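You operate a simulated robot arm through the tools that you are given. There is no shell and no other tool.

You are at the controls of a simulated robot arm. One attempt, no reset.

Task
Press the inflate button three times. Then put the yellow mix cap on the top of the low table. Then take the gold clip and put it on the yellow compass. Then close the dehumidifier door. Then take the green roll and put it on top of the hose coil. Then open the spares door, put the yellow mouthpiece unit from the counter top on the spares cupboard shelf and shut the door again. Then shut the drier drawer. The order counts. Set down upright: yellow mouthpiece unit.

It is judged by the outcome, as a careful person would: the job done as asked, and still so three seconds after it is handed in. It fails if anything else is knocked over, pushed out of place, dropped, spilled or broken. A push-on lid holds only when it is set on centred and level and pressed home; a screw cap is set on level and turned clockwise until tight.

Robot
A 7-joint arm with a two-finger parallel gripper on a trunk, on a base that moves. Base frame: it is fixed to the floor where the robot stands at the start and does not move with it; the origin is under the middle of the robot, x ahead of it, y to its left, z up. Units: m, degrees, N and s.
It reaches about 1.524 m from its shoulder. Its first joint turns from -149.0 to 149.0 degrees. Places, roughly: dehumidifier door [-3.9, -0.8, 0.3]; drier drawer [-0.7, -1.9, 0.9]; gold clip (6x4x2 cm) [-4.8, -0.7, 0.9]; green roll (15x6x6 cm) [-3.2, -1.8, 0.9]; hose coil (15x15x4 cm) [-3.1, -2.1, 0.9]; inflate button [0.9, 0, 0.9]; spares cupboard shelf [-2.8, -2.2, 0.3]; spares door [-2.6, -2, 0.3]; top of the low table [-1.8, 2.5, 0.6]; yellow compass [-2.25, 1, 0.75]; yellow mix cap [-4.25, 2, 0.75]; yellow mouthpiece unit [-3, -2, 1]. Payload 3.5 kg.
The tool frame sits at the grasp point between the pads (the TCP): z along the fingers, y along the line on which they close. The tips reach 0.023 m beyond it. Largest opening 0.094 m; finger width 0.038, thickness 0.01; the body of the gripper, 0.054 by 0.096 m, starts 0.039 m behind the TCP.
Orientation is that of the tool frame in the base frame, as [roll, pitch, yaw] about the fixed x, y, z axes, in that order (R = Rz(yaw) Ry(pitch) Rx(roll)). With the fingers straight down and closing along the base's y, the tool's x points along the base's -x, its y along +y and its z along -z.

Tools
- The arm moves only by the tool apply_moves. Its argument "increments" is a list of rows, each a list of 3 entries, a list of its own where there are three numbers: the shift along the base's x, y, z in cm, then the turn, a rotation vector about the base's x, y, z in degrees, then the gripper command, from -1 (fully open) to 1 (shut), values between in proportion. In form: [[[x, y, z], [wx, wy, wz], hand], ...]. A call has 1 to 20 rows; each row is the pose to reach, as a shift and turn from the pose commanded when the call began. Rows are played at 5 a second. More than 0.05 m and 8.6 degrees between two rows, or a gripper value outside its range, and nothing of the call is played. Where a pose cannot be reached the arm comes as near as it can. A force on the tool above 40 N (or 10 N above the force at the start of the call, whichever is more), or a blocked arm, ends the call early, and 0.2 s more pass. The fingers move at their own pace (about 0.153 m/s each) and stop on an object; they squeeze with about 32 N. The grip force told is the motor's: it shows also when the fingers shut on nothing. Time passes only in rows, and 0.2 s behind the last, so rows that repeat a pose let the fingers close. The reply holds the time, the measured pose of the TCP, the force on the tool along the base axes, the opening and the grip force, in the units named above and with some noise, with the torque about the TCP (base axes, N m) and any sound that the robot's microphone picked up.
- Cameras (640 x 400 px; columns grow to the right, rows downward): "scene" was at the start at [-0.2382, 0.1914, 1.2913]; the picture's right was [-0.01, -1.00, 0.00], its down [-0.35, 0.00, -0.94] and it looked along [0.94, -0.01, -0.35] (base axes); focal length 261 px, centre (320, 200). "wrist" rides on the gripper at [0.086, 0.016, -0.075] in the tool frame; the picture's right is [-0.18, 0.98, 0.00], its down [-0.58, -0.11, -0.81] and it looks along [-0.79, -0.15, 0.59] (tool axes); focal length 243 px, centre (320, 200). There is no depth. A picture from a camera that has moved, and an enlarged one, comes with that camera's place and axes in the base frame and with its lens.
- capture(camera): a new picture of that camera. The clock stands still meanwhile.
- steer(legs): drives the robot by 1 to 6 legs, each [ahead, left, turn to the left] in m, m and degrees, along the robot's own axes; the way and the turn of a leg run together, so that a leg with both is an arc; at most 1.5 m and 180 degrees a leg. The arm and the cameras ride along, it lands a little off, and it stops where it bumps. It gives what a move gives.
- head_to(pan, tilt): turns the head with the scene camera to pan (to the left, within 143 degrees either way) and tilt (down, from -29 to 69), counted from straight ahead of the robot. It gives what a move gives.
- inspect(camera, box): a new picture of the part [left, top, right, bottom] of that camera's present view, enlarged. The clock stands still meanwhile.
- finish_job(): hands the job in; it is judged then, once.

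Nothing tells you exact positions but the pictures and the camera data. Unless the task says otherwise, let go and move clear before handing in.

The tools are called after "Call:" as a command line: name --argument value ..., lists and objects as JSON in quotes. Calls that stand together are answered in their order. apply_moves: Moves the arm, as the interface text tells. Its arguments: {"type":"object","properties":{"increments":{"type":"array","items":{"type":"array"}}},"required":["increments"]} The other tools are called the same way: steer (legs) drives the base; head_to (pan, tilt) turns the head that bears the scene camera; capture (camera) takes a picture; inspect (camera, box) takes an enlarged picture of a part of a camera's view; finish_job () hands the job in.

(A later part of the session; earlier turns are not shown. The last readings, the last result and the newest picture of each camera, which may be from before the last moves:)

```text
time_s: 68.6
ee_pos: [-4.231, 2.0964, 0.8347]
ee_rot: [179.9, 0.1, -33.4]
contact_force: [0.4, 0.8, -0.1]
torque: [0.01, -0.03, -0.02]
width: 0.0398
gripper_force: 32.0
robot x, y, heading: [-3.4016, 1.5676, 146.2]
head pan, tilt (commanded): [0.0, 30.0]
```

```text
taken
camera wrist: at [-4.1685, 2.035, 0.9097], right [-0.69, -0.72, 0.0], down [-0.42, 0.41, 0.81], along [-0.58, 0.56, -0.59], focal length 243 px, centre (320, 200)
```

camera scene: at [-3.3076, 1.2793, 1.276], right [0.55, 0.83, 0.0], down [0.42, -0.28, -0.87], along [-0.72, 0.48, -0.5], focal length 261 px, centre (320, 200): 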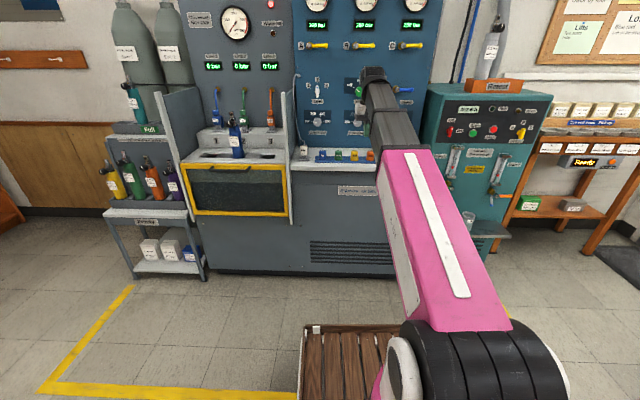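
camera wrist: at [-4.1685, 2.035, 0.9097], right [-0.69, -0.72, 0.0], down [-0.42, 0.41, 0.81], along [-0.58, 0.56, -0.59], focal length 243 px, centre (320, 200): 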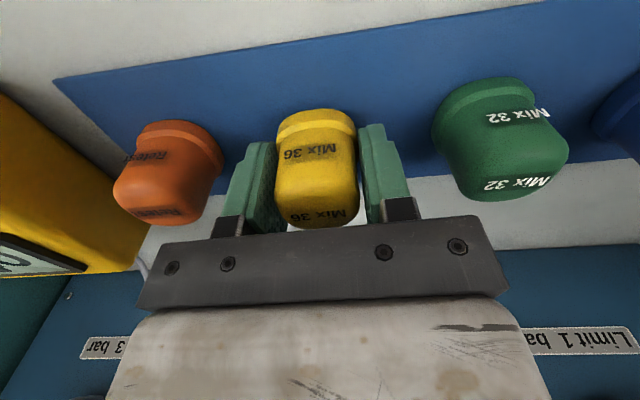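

The cap now rises with the fingers. Continuing to lift slowly.

Call:
apply_moves --increments '[[[0, 0, 0.5], [0, 0, 0], 1], [[0, 0, 1.2], [0, 0, 0], 1], [[0, 0, 2], [0, 0, 0], 1], [[0, 0, 3], [0, 0, 0], 1], [[0, 0, 4], [0, 0, 0], 1], [[0, 0, 5], [0, 0, 0], 1], [[0, 0, 6], [0, 0, 0], 1]]'

Call:
capture --camera "wrist"

```text
time_s: 70.2
ee_pos: [-4.2315, 2.0965, 0.8945]
ee_rot: [-180.0, 0.1, -33.4]
contact_force: [0.3, -0.1, 0.0]
torque: [-0.02, 0.01, 0.02]
width: 0.0398
gripper_force: 31.6
robot x, y, heading: [-3.3949, 1.566, 146.3]
head pan, tilt (commanded): [0.0, 30.0]
```

```text
taken
camera wrist: at [-4.1688, 2.0348, 0.969], right [-0.69, -0.72, 0.0], down [-0.42, 0.41, 0.81], along [-0.58, 0.56, -0.59], focal length 243 px, centre (320, 200)
```

wrist: 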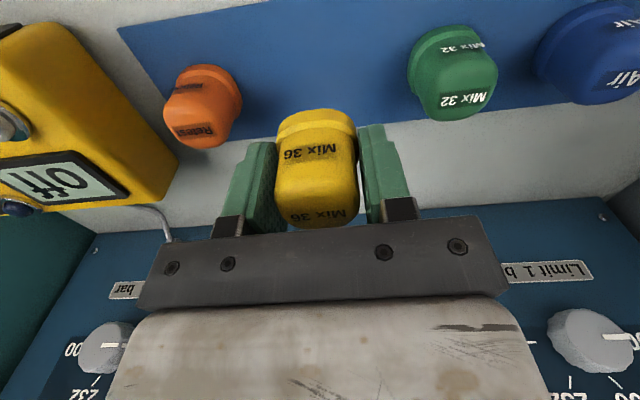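

The cap is held. Slowly up and back to the carrying position.

Call:
apply_moves --increments '[[[0, 0, 1], [0, 0, 0], 1], [[0, 0, 2.5], [0, 0, 0], 1], [[0, 0, 4.5], [0, 0, 0], 1], [[0.5, -0.3, 6.5], [0, 0, 0], 1], [[1.5, -1, 8.5], [0, 0, 0], 1], [[3, -2, 10], [0, 0, 0], 1], [[5, -3.3, 11], [0, 0, 0], 1], [[7, -4.6, 11.5], [0, 0, 0], 1], [[9, -5.9, 12], [0, 0, 0], 1], [[11, -7.3, 12], [0, 0, 0], 1], [[13, -8.6, 12], [0, 0, 0], 1], [[15, -9.9, 12], [0, 0, 0], 1], [[17, -11.2, 12], [0, 0, 0], 1], [[19, -12.6, 12], [0, 0, 0], 1], [[21, -13.9, 12], [0, 0, 0], 1], [[22.5, -14.9, 12], [0, 0, 0], 1], [[23.5, -15.5, 12], [0, 0, 0], 1], [[24, -15.9, 12], [0, 0, 0], 1]]'

Call:
capture --camera "wrist"

```text
time_s: 74.0
ee_pos: [-3.9923, 1.9387, 1.0163]
ee_rot: [-180.0, 0.1, -33.5]
contact_force: [-0.6, 0.4, -1.0]
torque: [0.01, -0.02, -0.01]
width: 0.0398
gripper_force: 32.0
robot x, y, heading: [-3.4022, 1.5647, 146.1]
head pan, tilt (commanded): [0.0, 30.0]
```

```text
taken
camera wrist: at [-3.9296, 1.8764, 1.0896], right [-0.69, -0.72, 0.0], down [-0.42, 0.41, 0.81], along [-0.58, 0.56, -0.59], focal length 243 px, centre (320, 200)
```

wrist: 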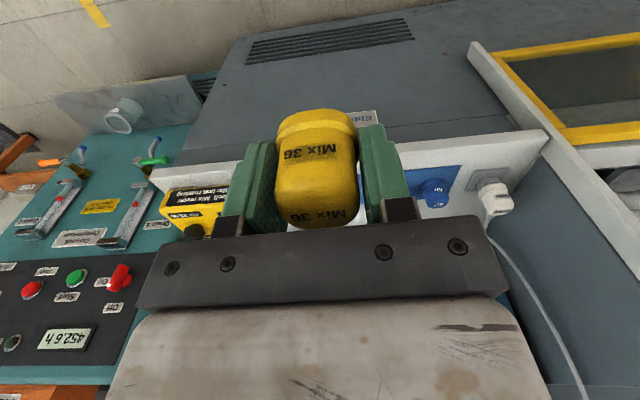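

Cap secure. Next I turn right to face the low table side and move to it, keeping clear of the table with the yellow cylinder and the centre table corner.

Call:
steer --legs '[[0, 0, -90], [0.4, 0, 0], [0.3, -0.75, 0]]'

Call:
head_to --pan 0 --tilt 30

Call:
capture --camera "scene"

Call:
capture --camera "wrist"

```text
time_s: 82.8
ee_pos: [-2.2865, 2.3531, 1.015]
ee_rot: [-180.0, 0.2, -127.0]
contact_force: [0.1, -0.6, -0.4]
torque: [-0.01, -0.03, -0.01]
width: 0.0398
gripper_force: 31.9
robot x, y, heading: [-2.692, 1.7866, 52.7]
head pan, tilt (commanded): [0.0, 30.0]
stopped in leg 3: the robot was blocked; the commanded pose is now the measured one
```

```text
time_s: 83.5
ee_pos: [-2.2871, 2.3528, 1.0141]
ee_rot: [180.0, 0.1, -126.9]
contact_force: [0.6, 0.8, -0.9]
torque: [0.0, -0.01, 0.01]
width: 0.0397
gripper_force: 32.6
robot x, y, heading: [-2.6923, 1.7856, 52.7]
head pan, tilt (commanded): [0.0, 30.0]
```

```text
taken
camera scene: at [-2.9911, 1.7121, 1.276], right [0.8, -0.6, 0.0], down [-0.3, -0.4, -0.87], along [0.52, 0.69, -0.5], focal length 261 px, centre (320, 200)
```

scene: 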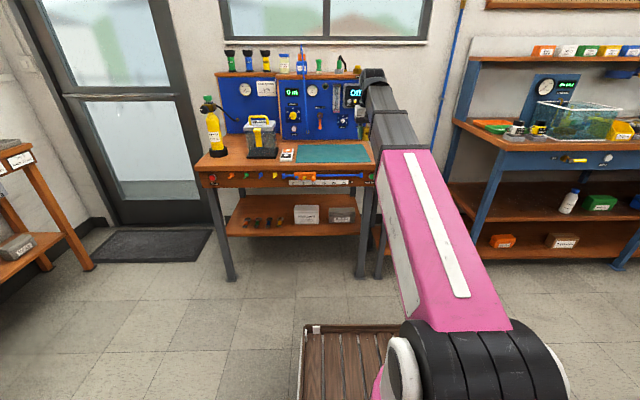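

```text
taken
camera wrist: at [-2.3525, 2.2933, 1.0894], right [-0.68, 0.74, 0.0], down [0.43, 0.4, 0.81], along [0.6, 0.55, -0.59], focal length 243 px, centre (320, 200)
```

wrist: 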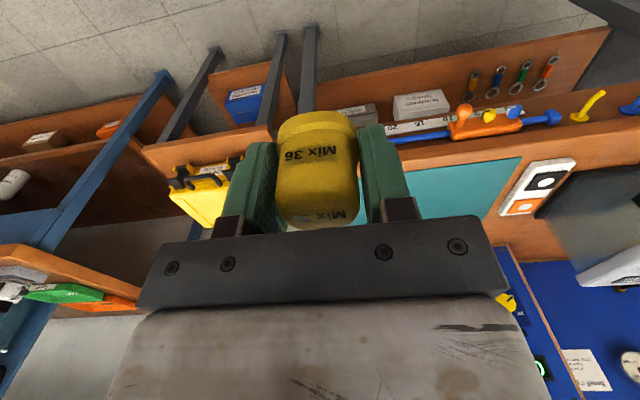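

The base bumped near the centre-table corner behind me. I'll pull ahead a bit away from it, straighten, then sidestep right to face the low table.

Call:
steer --legs '[[0.18, 0, 3.3], [0, -0.34, 0]]'

Call:
capture --camera "scene"

Call:
capture --camera "wrist"

Call:
head_to --pan 135 --tilt 30

Call:
capture --camera "scene"

```text
time_s: 86.8
ee_pos: [-1.9362, 2.3365, 1.0156]
ee_rot: [180.0, 0.1, -123.3]
contact_force: [0.3, -0.5, 0.7]
torque: [0.0, -0.04, -0.03]
width: 0.0396
gripper_force: 32.2
robot x, y, heading: [-2.3044, 1.7439, 56.2]
head pan, tilt (commanded): [0.0, 30.0]
```

```text
taken
camera scene: at [-2.5971, 1.6517, 1.276], right [0.83, -0.55, 0.0], down [-0.28, -0.42, -0.87], along [0.48, 0.72, -0.5], focal length 261 px, centre (320, 200)
```

scene: 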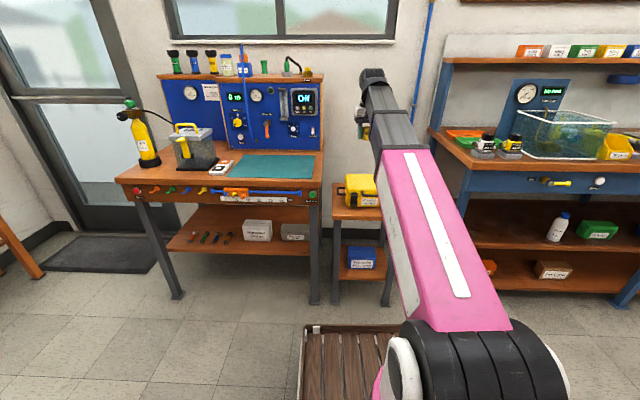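

```text
taken
camera wrist: at [-1.997, 2.2723, 1.0895], right [-0.72, 0.69, 0.0], down [0.41, 0.42, 0.81], along [0.56, 0.58, -0.59], focal length 243 px, centre (320, 200)
```

wrist: 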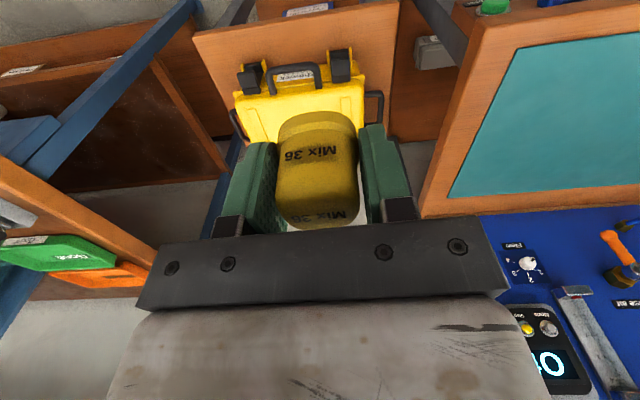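

```text
time_s: 89.0
ee_pos: [-1.9346, 2.3351, 1.015]
ee_rot: [-179.9, 0.1, -123.3]
contact_force: [-0.5, 0.0, -0.9]
torque: [0.04, -0.02, -0.01]
width: 0.0394
gripper_force: 32.6
robot x, y, heading: [-2.3022, 1.743, 56.6]
head pan, tilt (commanded): [135.0, 30.0]
```

```text
taken
camera scene: at [-2.7358, 1.5584, 1.276], right [-0.2, 0.98, 0.0], down [0.49, 0.1, -0.87], along [-0.85, -0.17, -0.5], focal length 261 px, centre (320, 200)
```

scene: 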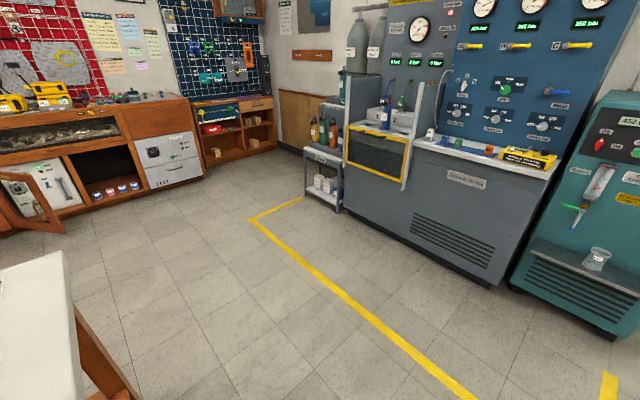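

The low table (with a yellow case on it) is straight ahead. Zooming to find free space on its top.

Call:
inspect --camera "wrist" --box '[160, 0, 480, 200]'

Call:
head_to --pan 0 --tilt 30

Call:
inspect --camera "scene" --box '[310, 150, 470, 250]'

```text
2.00 times, centred on (320, 100) of wrist
camera zoom: at [-1.997, 2.2723, 1.0895], right [-0.72, 0.69, 0.0], down [0.41, 0.42, 0.81], along [0.56, 0.58, -0.59], focal length 485 px, centre (320, 400)
```

zoom: 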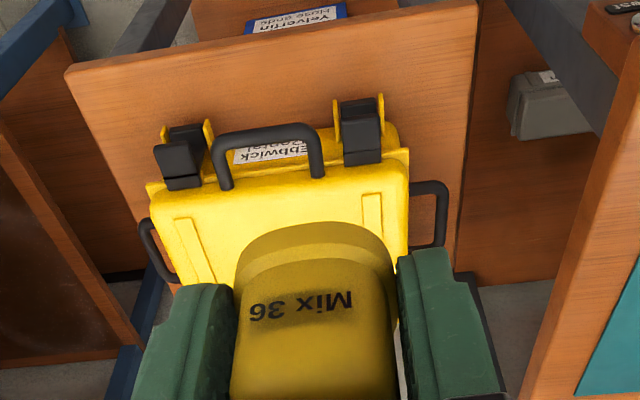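

```text
time_s: 91.1
ee_pos: [-1.9343, 2.3367, 1.0166]
ee_rot: [-179.9, 0.3, -123.3]
contact_force: [0.0, -0.3, 0.0]
torque: [-0.02, -0.01, 0.01]
width: 0.0396
gripper_force: 32.1
robot x, y, heading: [-2.3054, 1.743, 56.4]
head pan, tilt (commanded): [0.0, 30.0]
```

```text
4.00 times, centred on (390, 200) of scene
camera zoom: at [-2.5972, 1.6517, 1.276], right [0.83, -0.55, 0.0], down [-0.28, -0.42, -0.87], along [0.48, 0.72, -0.5], focal length 1044 px, centre (40, 200)
```

zoom: 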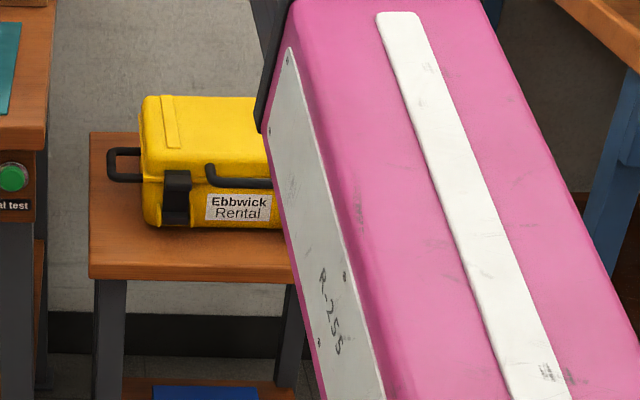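

The low table top is at z≈0.62 with a free strip in front of the yellow case; I'll use the front-left part, about [-1.945, 2.445]. Moving over it first.

Call:
apply_moves --increments '[[[0, 1.5, 0], [0, 0, 0], 1], [[-0.3, 3.5, -1], [0, 0, 0], 1], [[-0.6, 6, -2.5], [0, 0, 0], 1], [[-0.9, 8.5, -4.5], [0, 0, 0], 1], [[-1.1, 10.5, -7], [0, 0, 0], 1], [[-1.1, 10.8, -10], [0, 0, 0], 1], [[-1.1, 10.8, -13], [0, 0, 0], 1], [[-1.1, 10.8, -16], [0, 0, 0], 1], [[-1.1, 10.8, -18.5], [0, 0, 0], 1], [[-1.1, 10.8, -20], [0, 0, 0], 1], [[-1.1, 10.8, -20], [0, 0, 0], 1]]'

Call:
capture --camera "wrist"

Call:
inspect --camera "scene" --box '[310, 120, 470, 220]'

```text
time_s: 93.5
ee_pos: [-1.9485, 2.4442, 0.8147]
ee_rot: [-179.9, 0.1, -123.3]
contact_force: [0.3, 0.0, 0.0]
torque: [0.01, 0.04, 0.01]
width: 0.0398
gripper_force: 31.9
robot x, y, heading: [-2.307, 1.7418, 56.6]
head pan, tilt (commanded): [0.0, 30.0]
```

```text
taken
camera wrist: at [-2.0092, 2.3804, 0.8896], right [-0.72, 0.69, 0.0], down [0.41, 0.42, 0.81], along [0.56, 0.58, -0.59], focal length 243 px, centre (320, 200)
```

wrist: 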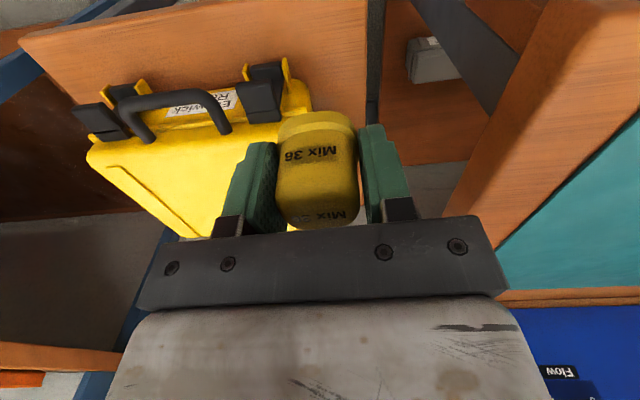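

```text
4.00 times, centred on (390, 170) of scene
camera zoom: at [-2.5972, 1.6517, 1.276], right [0.83, -0.55, 0.0], down [-0.28, -0.42, -0.87], along [0.48, 0.72, -0.5], focal length 1044 px, centre (40, 320)
```

zoom: 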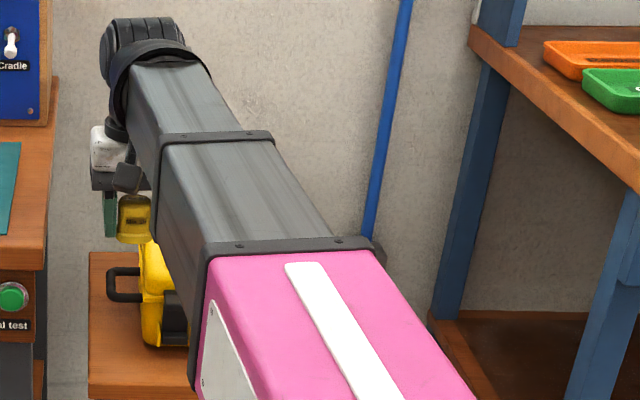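

Target spot is good; to keep the gripper body off the case's latch I'll lean it back about 5° and shift slightly left, then lower in small steps.

Call:
apply_moves --increments '[[[-0.2, 0.2, -2], [0.8, -0.6, 0], 1], [[-0.3, 0.3, -4.5], [1.7, -1.1, 0], 1], [[-0.4, 0.3, -7], [2.5, -1.7, 0], 1], [[-0.4, 0.3, -9.5], [3.3, -2.2, 0], 1], [[-0.4, 0.3, -12], [4.1, -2.8, 0], 1], [[-0.4, 0.3, -14], [4.1, -2.8, 0], 1], [[-0.4, 0.3, -15.5], [4.1, -2.8, 0], 1], [[-0.4, 0.3, -15.5], [4.1, -2.8, 0], 1]]'

Call:
capture --camera "wrist"

Call:
inspect --camera "scene" --box '[310, 150, 470, 250]'

```text
time_s: 95.3
ee_pos: [-1.9526, 2.4445, 0.6647]
ee_rot: [-179.8, 5.2, -123.3]
contact_force: [-5.8, -6.0, 24.9]
torque: [-0.34, -1.24, -0.33]
width: 0.0397
gripper_force: 32.1
robot x, y, heading: [-2.3044, 1.7425, 56.5]
head pan, tilt (commanded): [0.0, 30.0]
stopped in row 8: the force on the tool passed its limit at 42 N (the readings are from after the stop); the commanded pose is now the measured one
```

```text
taken
camera wrist: at [-2.0172, 2.3752, 0.7303], right [-0.72, 0.69, 0.01], down [0.37, 0.37, 0.86], along [0.59, 0.62, -0.52], focal length 243 px, centre (320, 200)
```

wrist: 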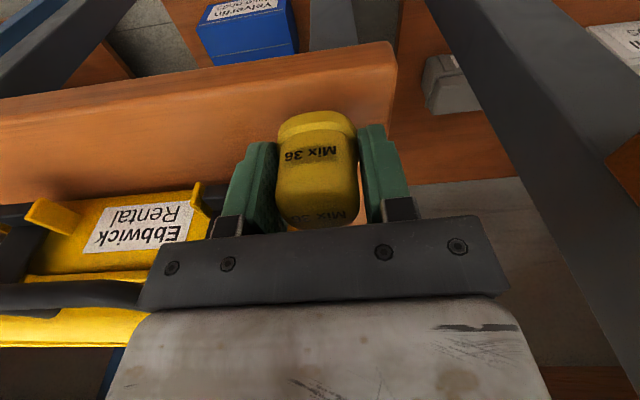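

```text
4.00 times, centred on (390, 200) of scene
camera zoom: at [-2.5978, 1.6508, 1.2759], right [0.83, -0.55, 0.0], down [-0.28, -0.42, -0.87], along [0.48, 0.72, -0.5], focal length 1044 px, centre (40, 200)
```

zoom: 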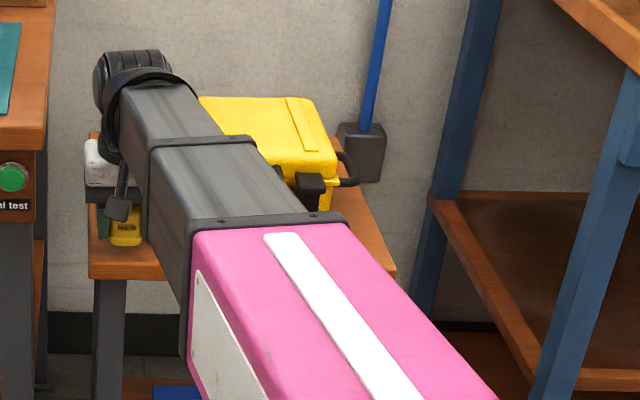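

The gripper body's corner touched the case latch, not the table. I'll lift up, level out, and use the front-right part of the table instead, with the hand turned 35° so its body clears the case.

Call:
apply_moves --increments '[[[0, 0, 1], [0, 0, 0], 1], [[0, 0, 3], [-0.8, 0.5, 0], 1], [[0, 0, 6], [-1.7, 1.1, 0], 1], [[0, 0, 9], [-2.5, 1.7, 0], 1], [[0, 0, 12], [-3.4, 2.3, 0], 1], [[0, 0, 15], [-4.25, 2.87, 0], 1], [[0, 0, 18], [-4.25, 2.87, 0], 1], [[0, 0, 20], [-4.25, 2.87, 0], 1], [[0, 0, 20.5], [-4.25, 2.87, 0], 1]]'

Call:
apply_moves --increments '[[[1, -0.7, 0], [0, 0, 2], 1], [[3, -2, 0], [0, 0, 5], 1], [[5.5, -3.7, 0], [0, 0, 9], 1], [[8, -5.4, 0], [0, 0, 13], 1], [[10.5, -7.1, 0], [0, 0, 17], 1], [[13, -8.8, 0], [0, 0, 21], 1], [[15.5, -10.5, 0], [0, 0, 25], 1], [[18, -12.2, 0], [0, 0, 29], 1], [[20.5, -13.9, 0], [0, 0, 33], 1], [[21.9, -14.8, 0], [0, 0, 35], 1], [[21.9, -14.8, 0], [0, 0, 35], 1]]'

Call:
capture --camera "wrist"

Call:
inspect --camera "scene" --box '[310, 150, 470, 250]'

```text
time_s: 97.3
ee_pos: [-1.9513, 2.4446, 0.8678]
ee_rot: [-179.9, 0.0, -123.4]
contact_force: [0.5, 0.2, 0.2]
torque: [0.01, 0.0, 0.01]
width: 0.0397
gripper_force: 32.5
robot x, y, heading: [-2.3059, 1.7439, 56.4]
head pan, tilt (commanded): [0.0, 30.0]
```

```text
time_s: 99.7
ee_pos: [-1.7319, 2.2974, 0.8668]
ee_rot: [-179.9, -0.1, -88.3]
contact_force: [0.1, 0.2, -0.6]
torque: [0.01, 0.01, -0.01]
width: 0.0396
gripper_force: 32.1
robot x, y, heading: [-2.3054, 1.7443, 56.3]
head pan, tilt (commanded): [0.0, 30.0]
```

```text
taken
camera wrist: at [-1.7464, 2.2089, 0.9407], right [-0.99, 0.15, 0.0], down [0.09, 0.58, 0.81], along [0.13, 0.8, -0.59], focal length 243 px, centre (320, 200)
```

wrist: 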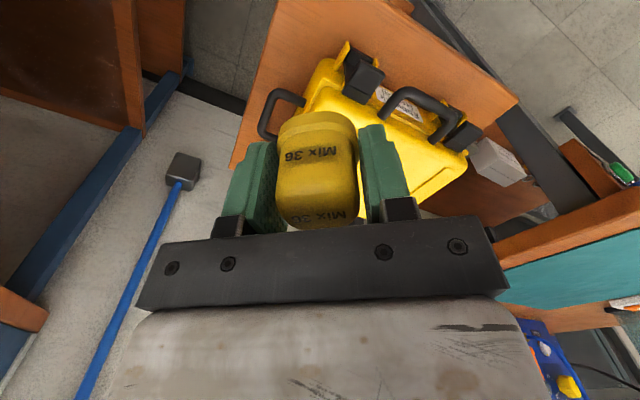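

```text
4.00 times, centred on (390, 200) of scene
camera zoom: at [-2.5973, 1.6515, 1.276], right [0.83, -0.55, 0.0], down [-0.28, -0.42, -0.87], along [0.48, 0.72, -0.5], focal length 1044 px, centre (40, 200)
```

zoom: 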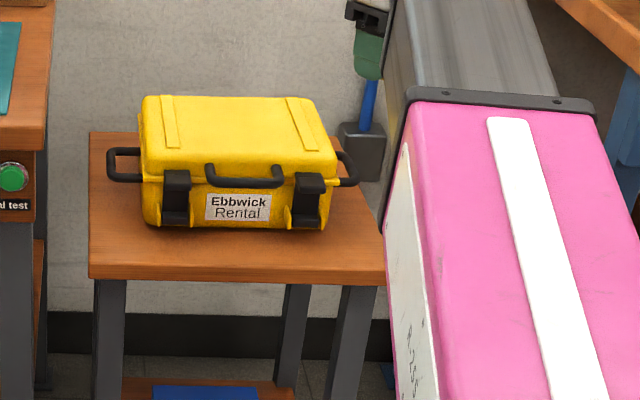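

Now I see the whole table top and the case undisturbed; the front-right spot is clear. I'll lower the cap there in small steps.

Call:
apply_moves --increments '[[[-0.4, 0.3, -2], [0, 0, 0], 1], [[-0.8, 0.55, -5], [0, 0, 0], 1], [[-0.8, 0.55, -8], [0, 0, 0], 1], [[-0.8, 0.55, -11], [0, 0, 0], 1], [[-0.8, 0.55, -14], [0, 0, 0], 1], [[-0.8, 0.55, -17], [0, 0, 0], 1], [[-0.8, 0.55, -19.5], [0, 0, 0], 1], [[-0.8, 0.55, -21], [0, 0, 0], 1], [[-0.8, 0.55, -21], [0, 0, 0], 1]]'

Call:
capture --camera "wrist"

Call:
inspect --camera "scene" --box '[310, 150, 470, 250]'

```text
time_s: 101.1
ee_pos: [-1.7411, 2.3012, 0.7047]
ee_rot: [179.8, -0.1, -88.3]
contact_force: [-3.9, -6.2, 27.7]
torque: [0.52, 0.73, 0.25]
width: 0.0397
gripper_force: 32.1
robot x, y, heading: [-2.3063, 1.7466, 56.4]
head pan, tilt (commanded): [0.0, 30.0]
stopped in row 7: the force on the tool passed its limit at 67 N (the readings are from after the stop); the commanded pose is now the measured one
```

```text
taken
camera wrist: at [-1.7544, 2.2126, 0.7798], right [-0.99, 0.15, 0.0], down [0.09, 0.59, 0.8], along [0.12, 0.79, -0.59], focal length 243 px, centre (320, 200)
```

wrist: 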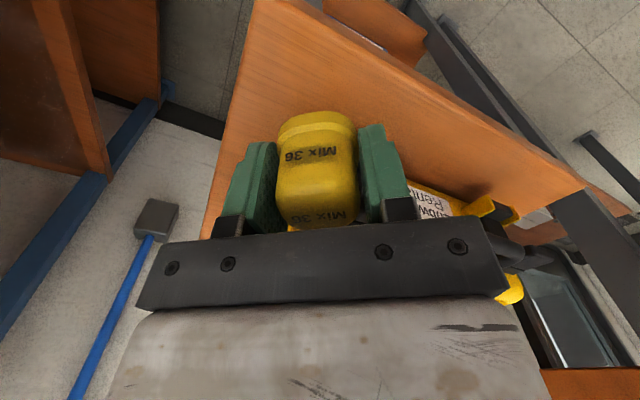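

```text
4.00 times, centred on (390, 200) of scene
camera zoom: at [-2.5979, 1.6507, 1.2759], right [0.83, -0.55, 0.0], down [-0.28, -0.42, -0.87], along [0.48, 0.72, -0.5], focal length 1044 px, centre (40, 200)
```

zoom: 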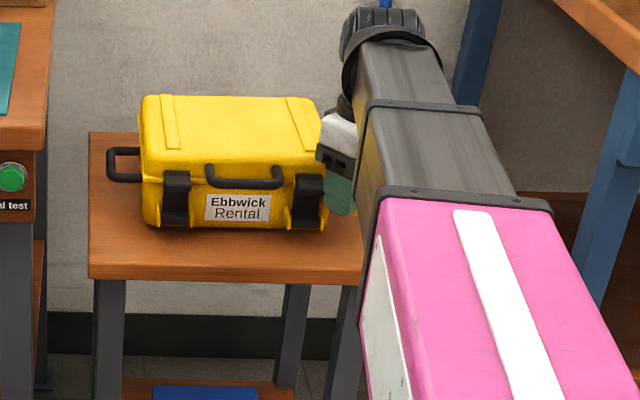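

A finger tip caught the case's protruding ear. From this close view the spot 2 cm further right and 1.6 cm further front still has good margin to the table edges, so I'll lift, shift, and lower again carefully.

Call:
apply_moves --increments '[[[0, 0, 1], [0, 0, 0], 1], [[0, 0, 3], [0, 0, 0], 1], [[0.2, -0.8, 4], [0, 0, 0], 1], [[0.57, -2.37, 4], [0, 0, 0], 1], [[0.57, -2.37, 4], [0, 0, 0], 1]]'

Call:
apply_moves --increments '[[[0, 0, -1.5], [0, 0, 0], 1], [[0, 0, -3.5], [0, 0, 0], 1], [[0, 0, -5.5], [0, 0, 0], 1], [[0, 0, -7], [0, 0, 0], 1], [[0, 0, -8], [0, 0, 0], 1], [[0, 0, -8.5], [0, 0, 0], 1], [[0, 0, -8.5], [0, 0, 0], 1]]'

Call:
capture --camera "wrist"

Call:
inspect --camera "scene" --box '[310, 150, 470, 250]'

```text
time_s: 102.3
ee_pos: [-1.7334, 2.2771, 0.7425]
ee_rot: [179.9, -0.2, -88.2]
contact_force: [-0.2, -0.4, 0.0]
torque: [-0.05, 0.01, 0.03]
width: 0.0396
gripper_force: 32.0
robot x, y, heading: [-2.3057, 1.7424, 56.3]
head pan, tilt (commanded): [0.0, 30.0]
```

```text
time_s: 103.9
ee_pos: [-1.7344, 2.2776, 0.6579]
ee_rot: [179.9, -0.2, -88.2]
contact_force: [0.7, 0.8, 0.1]
torque: [-0.01, 0.0, 0.01]
width: 0.0397
gripper_force: 31.9
robot x, y, heading: [-2.306, 1.7409, 56.4]
head pan, tilt (commanded): [0.0, 30.0]
```

```text
taken
camera wrist: at [-1.7479, 2.1906, 0.733], right [-0.99, 0.15, 0.0], down [0.09, 0.59, 0.8], along [0.12, 0.79, -0.59], focal length 243 px, centre (320, 200)
```

wrist: 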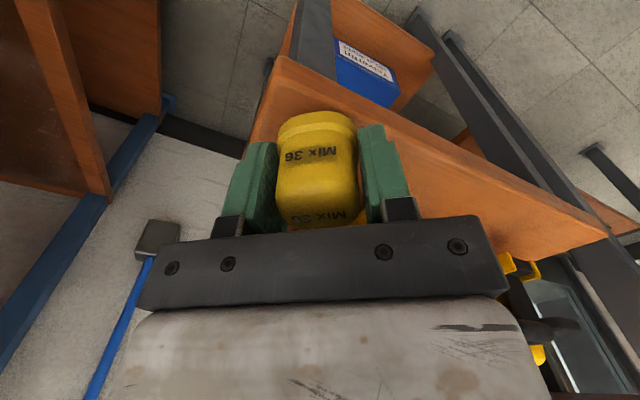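

```text
4.00 times, centred on (390, 200) of scene
camera zoom: at [-2.5973, 1.6515, 1.276], right [0.83, -0.55, 0.0], down [-0.28, -0.42, -0.87], along [0.48, 0.72, -0.5], focal length 1044 px, centre (40, 200)
```

zoom: 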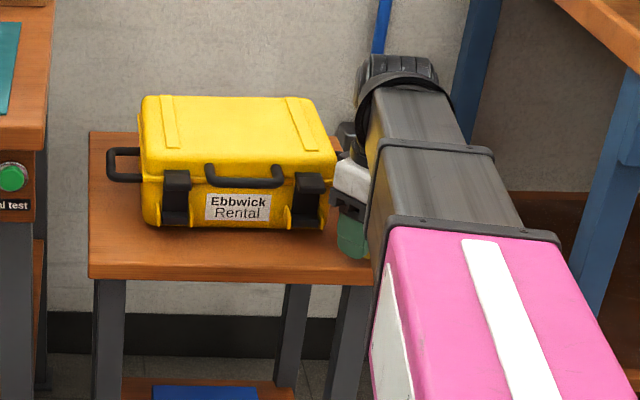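

Clear of the case now with the cap over the table. Lowering the last centimetre in small steps.

Call:
apply_moves --increments '[[[0, 0, -0.4], [0, 0, 0], 1], [[0, 0, -0.8], [0, 0, 0], 1], [[0, 0, -1.1], [0, 0, 0], 1], [[0, 0, -1.3], [0, 0, 0], 1], [[0, 0, -1.3], [0, 0, 0], 1]]'

```text
time_s: 105.1
ee_pos: [-1.7342, 2.2776, 0.6457]
ee_rot: [-179.9, -0.2, -88.3]
contact_force: [-0.6, 0.0, -0.2]
torque: [-0.02, -0.02, -0.04]
width: 0.0397
gripper_force: 31.9
robot x, y, heading: [-2.3041, 1.7448, 56.4]
head pan, tilt (commanded): [0.0, 30.0]
```

Call:
apply_moves --increments '[[[0, 0, -0.3], [0, 0, 0], 1], [[0, 0, -0.5], [0, 0, 0], 1], [[0, 0, -0.5], [0, 0, 0], 1]]'

Call:
capture --camera "wrist"

```text
time_s: 105.8
ee_pos: [-1.7331, 2.2779, 0.6431]
ee_rot: [-180.0, -0.2, -88.2]
contact_force: [-2.2, -2.2, 9.3]
torque: [0.14, -0.01, 0.01]
width: 0.0397
gripper_force: 31.8
robot x, y, heading: [-2.3043, 1.7432, 56.5]
head pan, tilt (commanded): [0.0, 30.0]
stopped in row 3: the force on the tool passed its limit at 44 N (the readings are from after the stop); the commanded pose is now the measured one
```

```text
taken
camera wrist: at [-1.748, 2.19, 0.7175], right [-0.99, 0.15, 0.0], down [0.09, 0.59, 0.81], along [0.12, 0.8, -0.59], focal length 243 px, centre (320, 200)
```

wrist: 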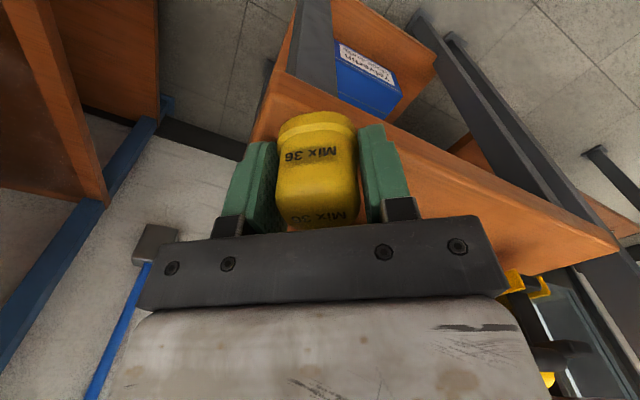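

Contact with the table at the expected height; the cap is resting on the table top. Releasing gently and rising.

Call:
apply_moves --increments '[[[0, 0, 0.1], [0, 0, 0], 0.6], [[0, 0, 0.1], [0, 0, 0], 0.1], [[0, 0, 0.1], [0, 0, 0], -0.2], [[0, 0, 0.1], [0, 0, 0], -0.2], [[0, 0, 0.1], [0, 0, 0], -0.2]]'

Call:
apply_moves --increments '[[[0, 0, 1], [0, 0, 0], -0.2], [[0, 0, 3], [0, 0, 0], -0.2], [[0, 0, 6], [0, 0, 0], -0.2], [[0, 0, 10], [0, 0, 0], -0.2], [[0, 0, 14], [0, 0, 0], -0.2], [[0, 0, 18], [0, 0, 0], -0.2]]'

Call:
capture --camera "wrist"

```text
time_s: 107.0
ee_pos: [-1.7334, 2.2775, 0.6439]
ee_rot: [-180.0, 0.0, -88.3]
contact_force: [-1.0, -0.5, 0.1]
torque: [-0.01, -0.02, -0.01]
width: 0.0564
gripper_force: 0.0
robot x, y, heading: [-2.3069, 1.7458, 56.5]
head pan, tilt (commanded): [0.0, 30.0]
```

```text
time_s: 108.4
ee_pos: [-1.7316, 2.2785, 0.8247]
ee_rot: [180.0, -0.1, -88.4]
contact_force: [-0.3, 0.4, -0.2]
torque: [-0.01, 0.01, 0.02]
width: 0.0564
gripper_force: 0.0
robot x, y, heading: [-2.3021, 1.7393, 56.6]
head pan, tilt (commanded): [0.0, 30.0]
```

```text
taken
camera wrist: at [-1.7449, 2.1909, 0.8991], right [-0.99, 0.15, 0.0], down [0.09, 0.59, 0.81], along [0.12, 0.8, -0.59], focal length 243 px, centre (320, 200)
```

wrist: 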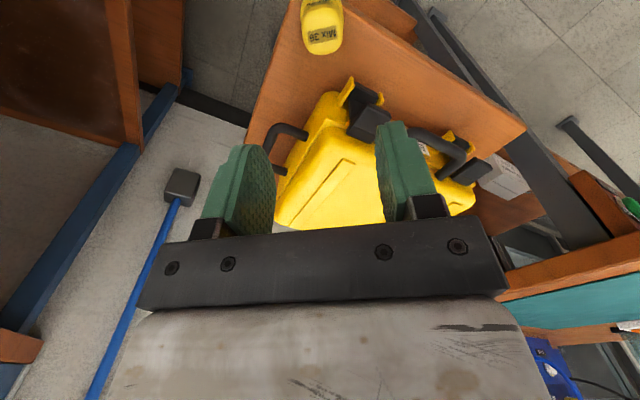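

The cap stands on the table's front-right corner. Now I raise the hand, turn it back and retract, then verify from the scene camera.

Call:
apply_moves --increments '[[[-1, -1, 3], [0, 0, -4], -0.2], [[-3, -2.5, 7], [0, 0, -8], -0.2], [[-6, -4, 11], [0, 0, -12], -0.2], [[-9, -4.5, 14], [0, 0, -16], -0.2], [[-12, -4, 17], [0, 0, -20], -0.2], [[-15, -3, 19], [0, 0, -24], -0.2], [[-17, -2, 19], [0, 0, -28], -0.2], [[-18, -1, 19], [0, 0, -32], -0.2], [[-18.5, 0, 19], [0, 0, -35], -0.2], [[-18.5, 0, 19], [0, 0, -35], -0.2]]'

Call:
capture --camera "scene"

Call:
capture --camera "wrist"

```text
refused: row 3 steps farther than a row can; nothing moved
```

```text
taken
camera scene: at [-2.5973, 1.6514, 1.276], right [0.83, -0.55, 0.0], down [-0.28, -0.42, -0.87], along [0.48, 0.72, -0.5], focal length 261 px, centre (320, 200)
```

scene: 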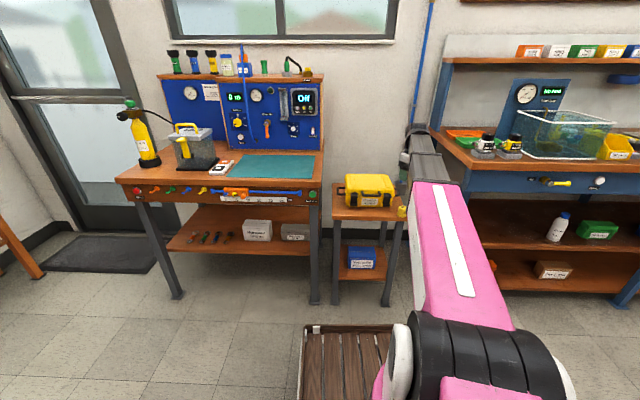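

```text
taken
camera wrist: at [-1.7449, 2.1909, 0.8991], right [-0.99, 0.15, 0.0], down [0.09, 0.59, 0.81], along [0.12, 0.8, -0.59], focal length 243 px, centre (320, 200)
```

wrist: 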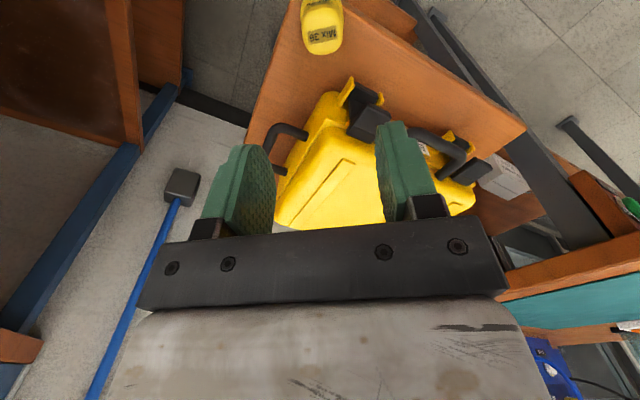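

The cap stands well on the table. Retracting with smaller steps.

Call:
apply_moves --increments '[[[0, 0, 3.5], [0, 0, -3], -0.2], [[-0.5, 0, 7.5], [0, 0, -6], -0.2], [[-2, 0, 11.5], [0, 0, -9], -0.2], [[-4, 0.5, 15], [0, 0, -13], -0.2], [[-7, 1.5, 18], [0, 0, -17], -0.2], [[-10.5, 2.5, 19], [0, 0, -21], -0.2], [[-13.5, 3.5, 19], [0, 0, -25], -0.2], [[-16, 4.5, 19], [0, 0, -29], -0.2], [[-17.5, 5.3, 19], [0, 0, -33], -0.2], [[-18, 5.6, 19], [0, 0, -35], -0.2], [[-18, 5.6, 19], [0, 0, -35], -0.2]]'

Call:
inspect --camera "scene" --box '[320, 160, 440, 235]'

Call:
head_to --pan 143 --tilt 30

Call:
capture --camera "scene"

Call:
head_to --pan -143 --tilt 30

Call:
capture --camera "scene"

```text
time_s: 110.8
ee_pos: [-1.9147, 2.3334, 1.0138]
ee_rot: [-180.0, -0.1, -123.3]
contact_force: [0.7, -0.5, 0.6]
torque: [-0.02, 0.01, 0.01]
width: 0.0562
gripper_force: 0.0
robot x, y, heading: [-2.3054, 1.7431, 56.5]
head pan, tilt (commanded): [0.0, 30.0]
```

```text
5.33 times, centred on (380, 198) of scene
camera zoom: at [-2.5973, 1.6514, 1.276], right [0.83, -0.55, 0.0], down [-0.28, -0.42, -0.87], along [0.48, 0.72, -0.5], focal length 1393 px, centre (0, 213)
```

zoom: 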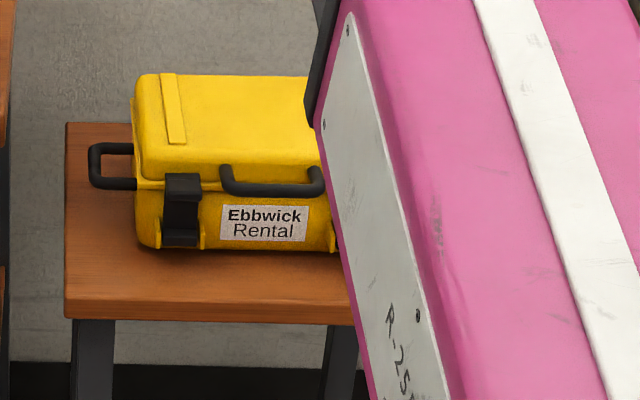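

```text
time_s: 113.1
ee_pos: [-1.9141, 2.3347, 1.0142]
ee_rot: [179.9, -0.1, -123.2]
contact_force: [-0.7, -0.3, -0.2]
torque: [0.01, 0.01, 0.0]
width: 0.0566
gripper_force: 0.1
robot x, y, heading: [-2.3052, 1.7452, 56.4]
head pan, tilt (commanded): [143.0, 30.0]
```

```text
taken
camera scene: at [-2.7326, 1.546, 1.276], right [-0.33, 0.94, 0.0], down [0.47, 0.17, -0.87], along [-0.82, -0.29, -0.5], focal length 261 px, centre (320, 200)
```

scene: 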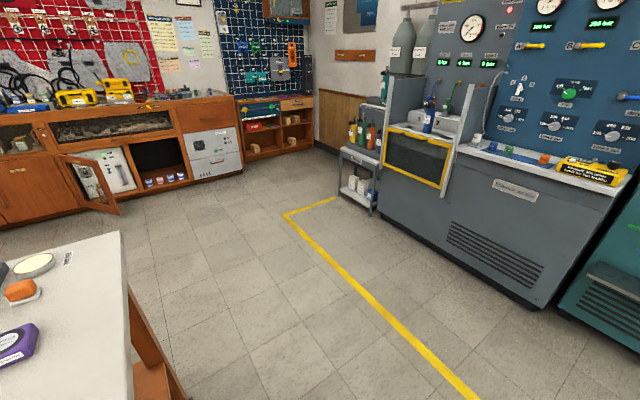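

```text
time_s: 117.0
ee_pos: [-1.9143, 2.3341, 1.0137]
ee_rot: [-180.0, 0.0, -123.3]
contact_force: [0.0, 0.1, 0.1]
torque: [-0.01, 0.02, -0.01]
width: 0.0562
gripper_force: 0.1
robot x, y, heading: [-2.3045, 1.7434, 56.6]
head pan, tilt (commanded): [-143.0, 30.0]
```

```text
taken
camera scene: at [-2.6419, 1.4858, 1.276], right [-1.0, -0.06, 0.0], down [-0.03, 0.5, -0.87], along [0.05, -0.86, -0.5], focal length 261 px, centre (320, 200)
```

scene: 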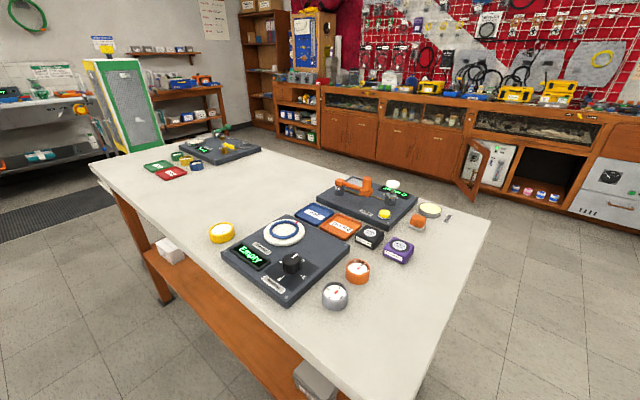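

I can see the centre table with several round instruments; zooming on the yellow one.

Call:
inspect --camera "scene" --box '[190, 180, 430, 330]'

Call:
inspect --camera "scene" --box '[440, 60, 640, 220]'

```text
2.67 times, centred on (310, 255) of scene
camera zoom: at [-2.6419, 1.4858, 1.276], right [-1.0, -0.06, 0.0], down [-0.03, 0.5, -0.87], along [0.05, -0.86, -0.5], focal length 696 px, centre (347, 53)
```

zoom: 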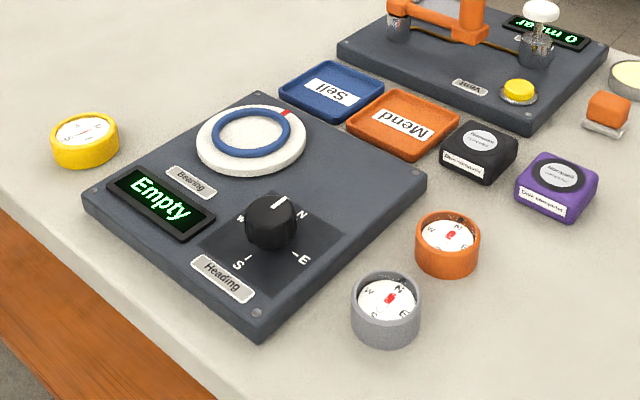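

```text
2.50 times, centred on (540, 140) of scene
camera zoom: at [-2.6419, 1.4858, 1.276], right [-1.0, -0.06, 0.0], down [-0.03, 0.5, -0.87], along [0.05, -0.86, -0.5], focal length 653 px, centre (-230, 350)
```

zoom: 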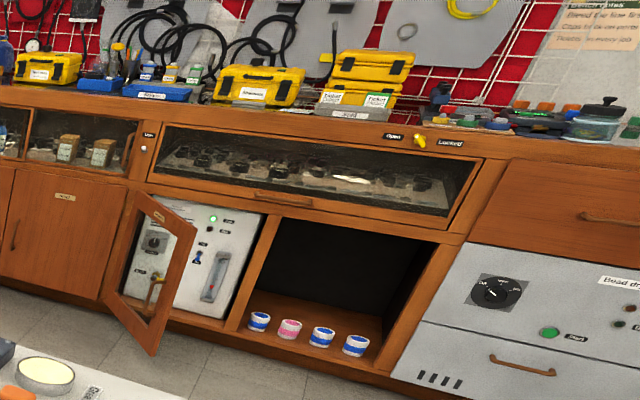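

The yellow compass is near the aisle edge of the centre table; the gold clip should be on the corner end of the long counter, beyond an open dehumidifier door. I'll turn left and drive round the table end toward that counter.

Call:
steer --legs '[[0, 0, 89.5], [0.85, 0, 0]]'

Call:
head_to --pan 60 --tilt 25

Call:
capture --camera "scene"

```text
time_s: 125.3
ee_pos: [-3.5987, 2.6198, 1.014]
ee_rot: [-179.9, -0.1, -33.9]
contact_force: [0.3, -0.2, -0.4]
torque: [-0.01, -0.01, 0.02]
width: 0.0565
gripper_force: 0.1
robot x, y, heading: [-3.0113, 2.2226, 145.9]
head pan, tilt (commanded): [-143.0, 30.0]
```

```text
time_s: 128.3
ee_pos: [-3.5977, 2.6192, 1.0133]
ee_rot: [180.0, -0.1, -33.8]
contact_force: [-0.6, 0.2, -0.5]
torque: [0.01, 0.01, -0.01]
width: 0.0564
gripper_force: 0.0
robot x, y, heading: [-3.0078, 2.2237, 145.8]
head pan, tilt (commanded): [60.0, 25.0]
```

```text
taken
camera scene: at [-2.9282, 1.8428, 1.284], right [-0.44, 0.9, 0.0], down [0.38, 0.18, -0.91], along [-0.82, -0.4, -0.42], focal length 261 px, centre (320, 200)
```

scene: 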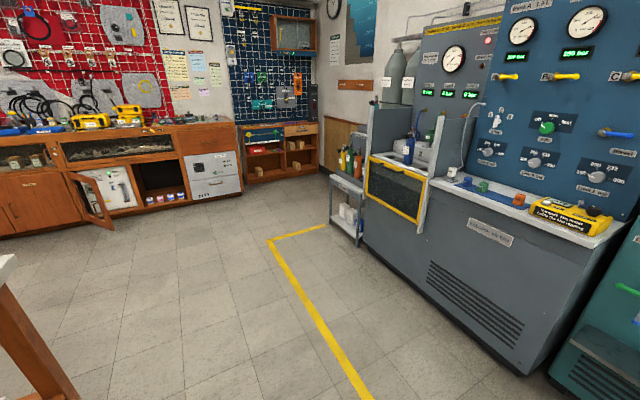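

Clear way. Turning left again to face the counter wall and driving toward it.

Call:
steer --legs '[[0, 0, 90], [1.2, 0, 0], [0.7, 0, 0]]'

Call:
head_to --pan 0 --tilt 25

Call:
capture --camera "scene"

```text
time_s: 141.6
ee_pos: [-4.434, 0.0491, 1.0133]
ee_rot: [180.0, -0.1, 57.2]
contact_force: [0.3, 0.3, 0.3]
torque: [-0.01, 0.02, 0.0]
width: 0.0568
gripper_force: 0.1
robot x, y, heading: [-4.05, 0.6436, -123.1]
head pan, tilt (commanded): [60.0, 25.0]
```

```text
time_s: 142.9
ee_pos: [-4.4343, 0.0493, 1.0135]
ee_rot: [180.0, -0.1, 57.2]
contact_force: [-0.4, 0.6, 0.2]
torque: [-0.05, 0.02, 0.0]
width: 0.0566
gripper_force: 0.1
robot x, y, heading: [-4.0487, 0.6462, -122.9]
head pan, tilt (commanded): [0.0, 25.0]
```

```text
taken
camera scene: at [-3.7606, 0.7419, 1.284], right [-0.84, 0.54, 0.0], down [0.23, 0.35, -0.91], along [-0.49, -0.76, -0.42], focal length 261 px, centre (320, 200)
```

scene: 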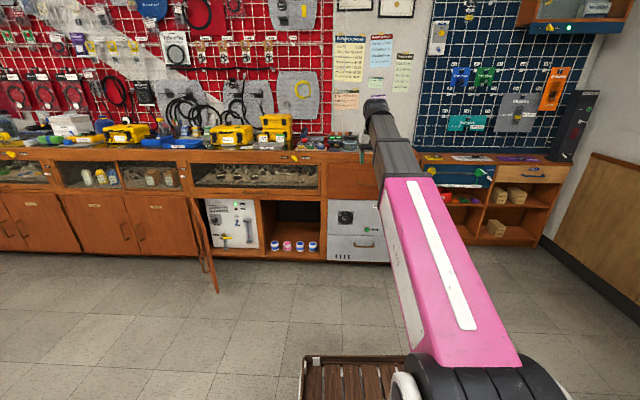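

Facing the counter; the dehumidifier door stands open at left. Zooming on the counter end to find the gold clip.

Call:
inspect --camera "scene" --box '[270, 110, 430, 210]'

Call:
capture --camera "wrist"

Call:
inspect --camera "scene" --box '[160, 100, 320, 200]'

```text
4.00 times, centred on (350, 160) of scene
camera zoom: at [-3.7606, 0.7419, 1.284], right [-0.84, 0.54, 0.0], down [0.23, 0.35, -0.91], along [-0.49, -0.76, -0.42], focal length 1044 px, centre (200, 360)
```

zoom: 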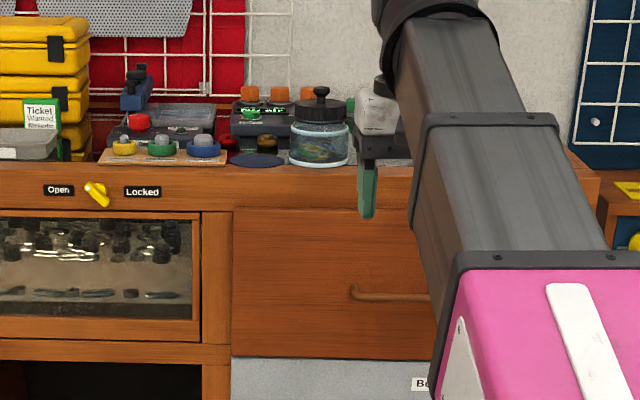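

```text
taken
camera wrist: at [-4.3747, 0.1119, 1.088], right [0.73, -0.69, 0.0], down [-0.41, -0.43, 0.81], along [-0.55, -0.59, -0.59], focal length 243 px, centre (320, 200)
```

wrist: 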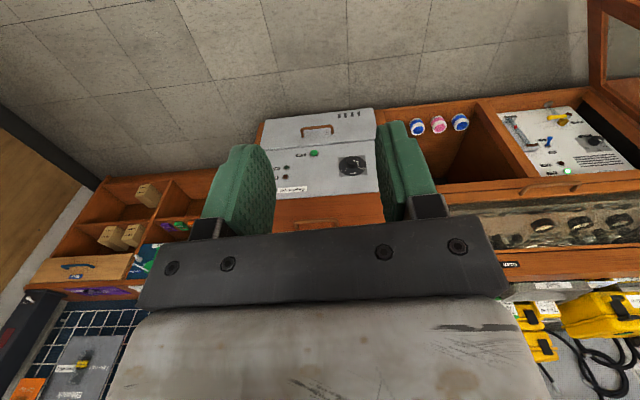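

```text
4.00 times, centred on (240, 150) of scene
camera zoom: at [-3.7606, 0.7419, 1.284], right [-0.84, 0.54, 0.0], down [0.23, 0.35, -0.91], along [-0.49, -0.76, -0.42], focal length 1044 px, centre (640, 400)
```

zoom: 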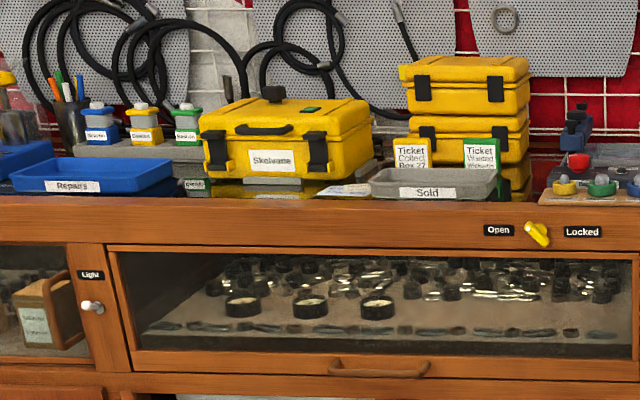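

I don't see the clip yet; the arm hides part of the counter. I'll drive a bit closer and swing the hand to the right for a clear view.

Call:
steer --legs '[[0.35, 0, -1]]'

Call:
apply_moves --increments '[[[-2, 1.3, 0], [0, 0, 0], -0.2], [[-5, 3.3, 0], [0, 0, 0], -0.2], [[-8.5, 5.7, 0], [0, 0, 0], -0.2], [[-12, 8.1, 0], [0, 0, 0], -0.2], [[-15.5, 10.4, 0], [0, 0, 0], -0.2], [[-19, 12.8, 0], [0, 0, 0], -0.2], [[-22, 14.8, 0], [0, 0, 0], -0.2], [[-24, 16, 0], [0, 0, 0], -0.2]]'

Call:
capture --camera "scene"

Call:
capture --camera "wrist"

```text
time_s: 145.2
ee_pos: [-4.6361, -0.2295, 1.0134]
ee_rot: [-180.0, -0.2, 56.1]
contact_force: [-0.1, -0.9, 0.3]
torque: [-0.01, 0.0, 0.0]
width: 0.0564
gripper_force: 0.0
robot x, y, heading: [-4.2394, 0.3565, -124.1]
head pan, tilt (commanded): [0.0, 25.0]
```

```text
time_s: 146.9
ee_pos: [-4.8778, -0.0683, 1.0112]
ee_rot: [-180.0, 0.0, 56.3]
contact_force: [0.5, 0.0, -0.2]
torque: [0.0, -0.01, -0.01]
width: 0.0565
gripper_force: 0.0
robot x, y, heading: [-4.2381, 0.3589, -124.1]
head pan, tilt (commanded): [0.0, 25.0]
```

```text
taken
camera scene: at [-3.9491, 0.4499, 1.284], right [-0.83, 0.56, 0.0], down [0.24, 0.35, -0.91], along [-0.51, -0.75, -0.42], focal length 261 px, centre (320, 200)
```

scene: 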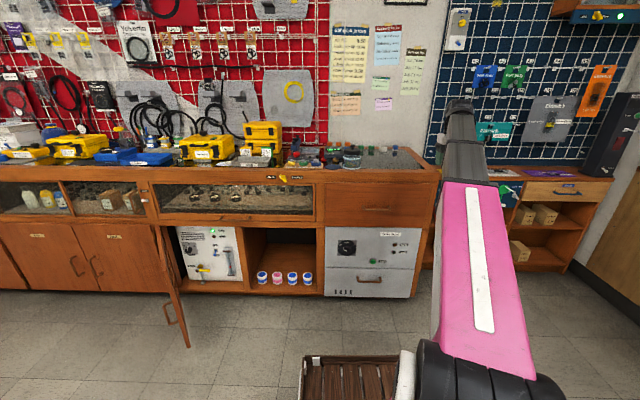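

```text
taken
camera wrist: at [-4.8166, -0.0066, 1.0853], right [0.71, -0.7, 0.0], down [-0.41, -0.42, 0.81], along [-0.56, -0.58, -0.59], focal length 243 px, centre (320, 200)
```

wrist: 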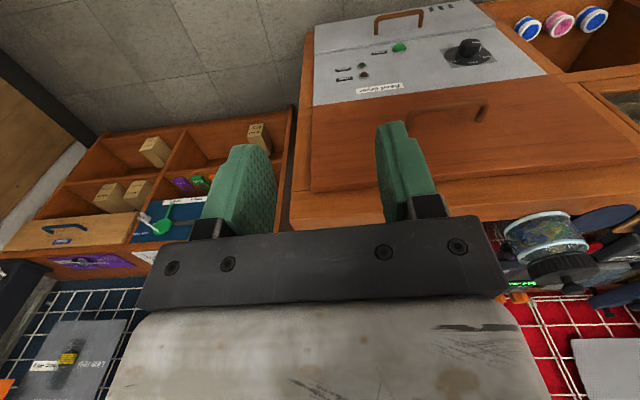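

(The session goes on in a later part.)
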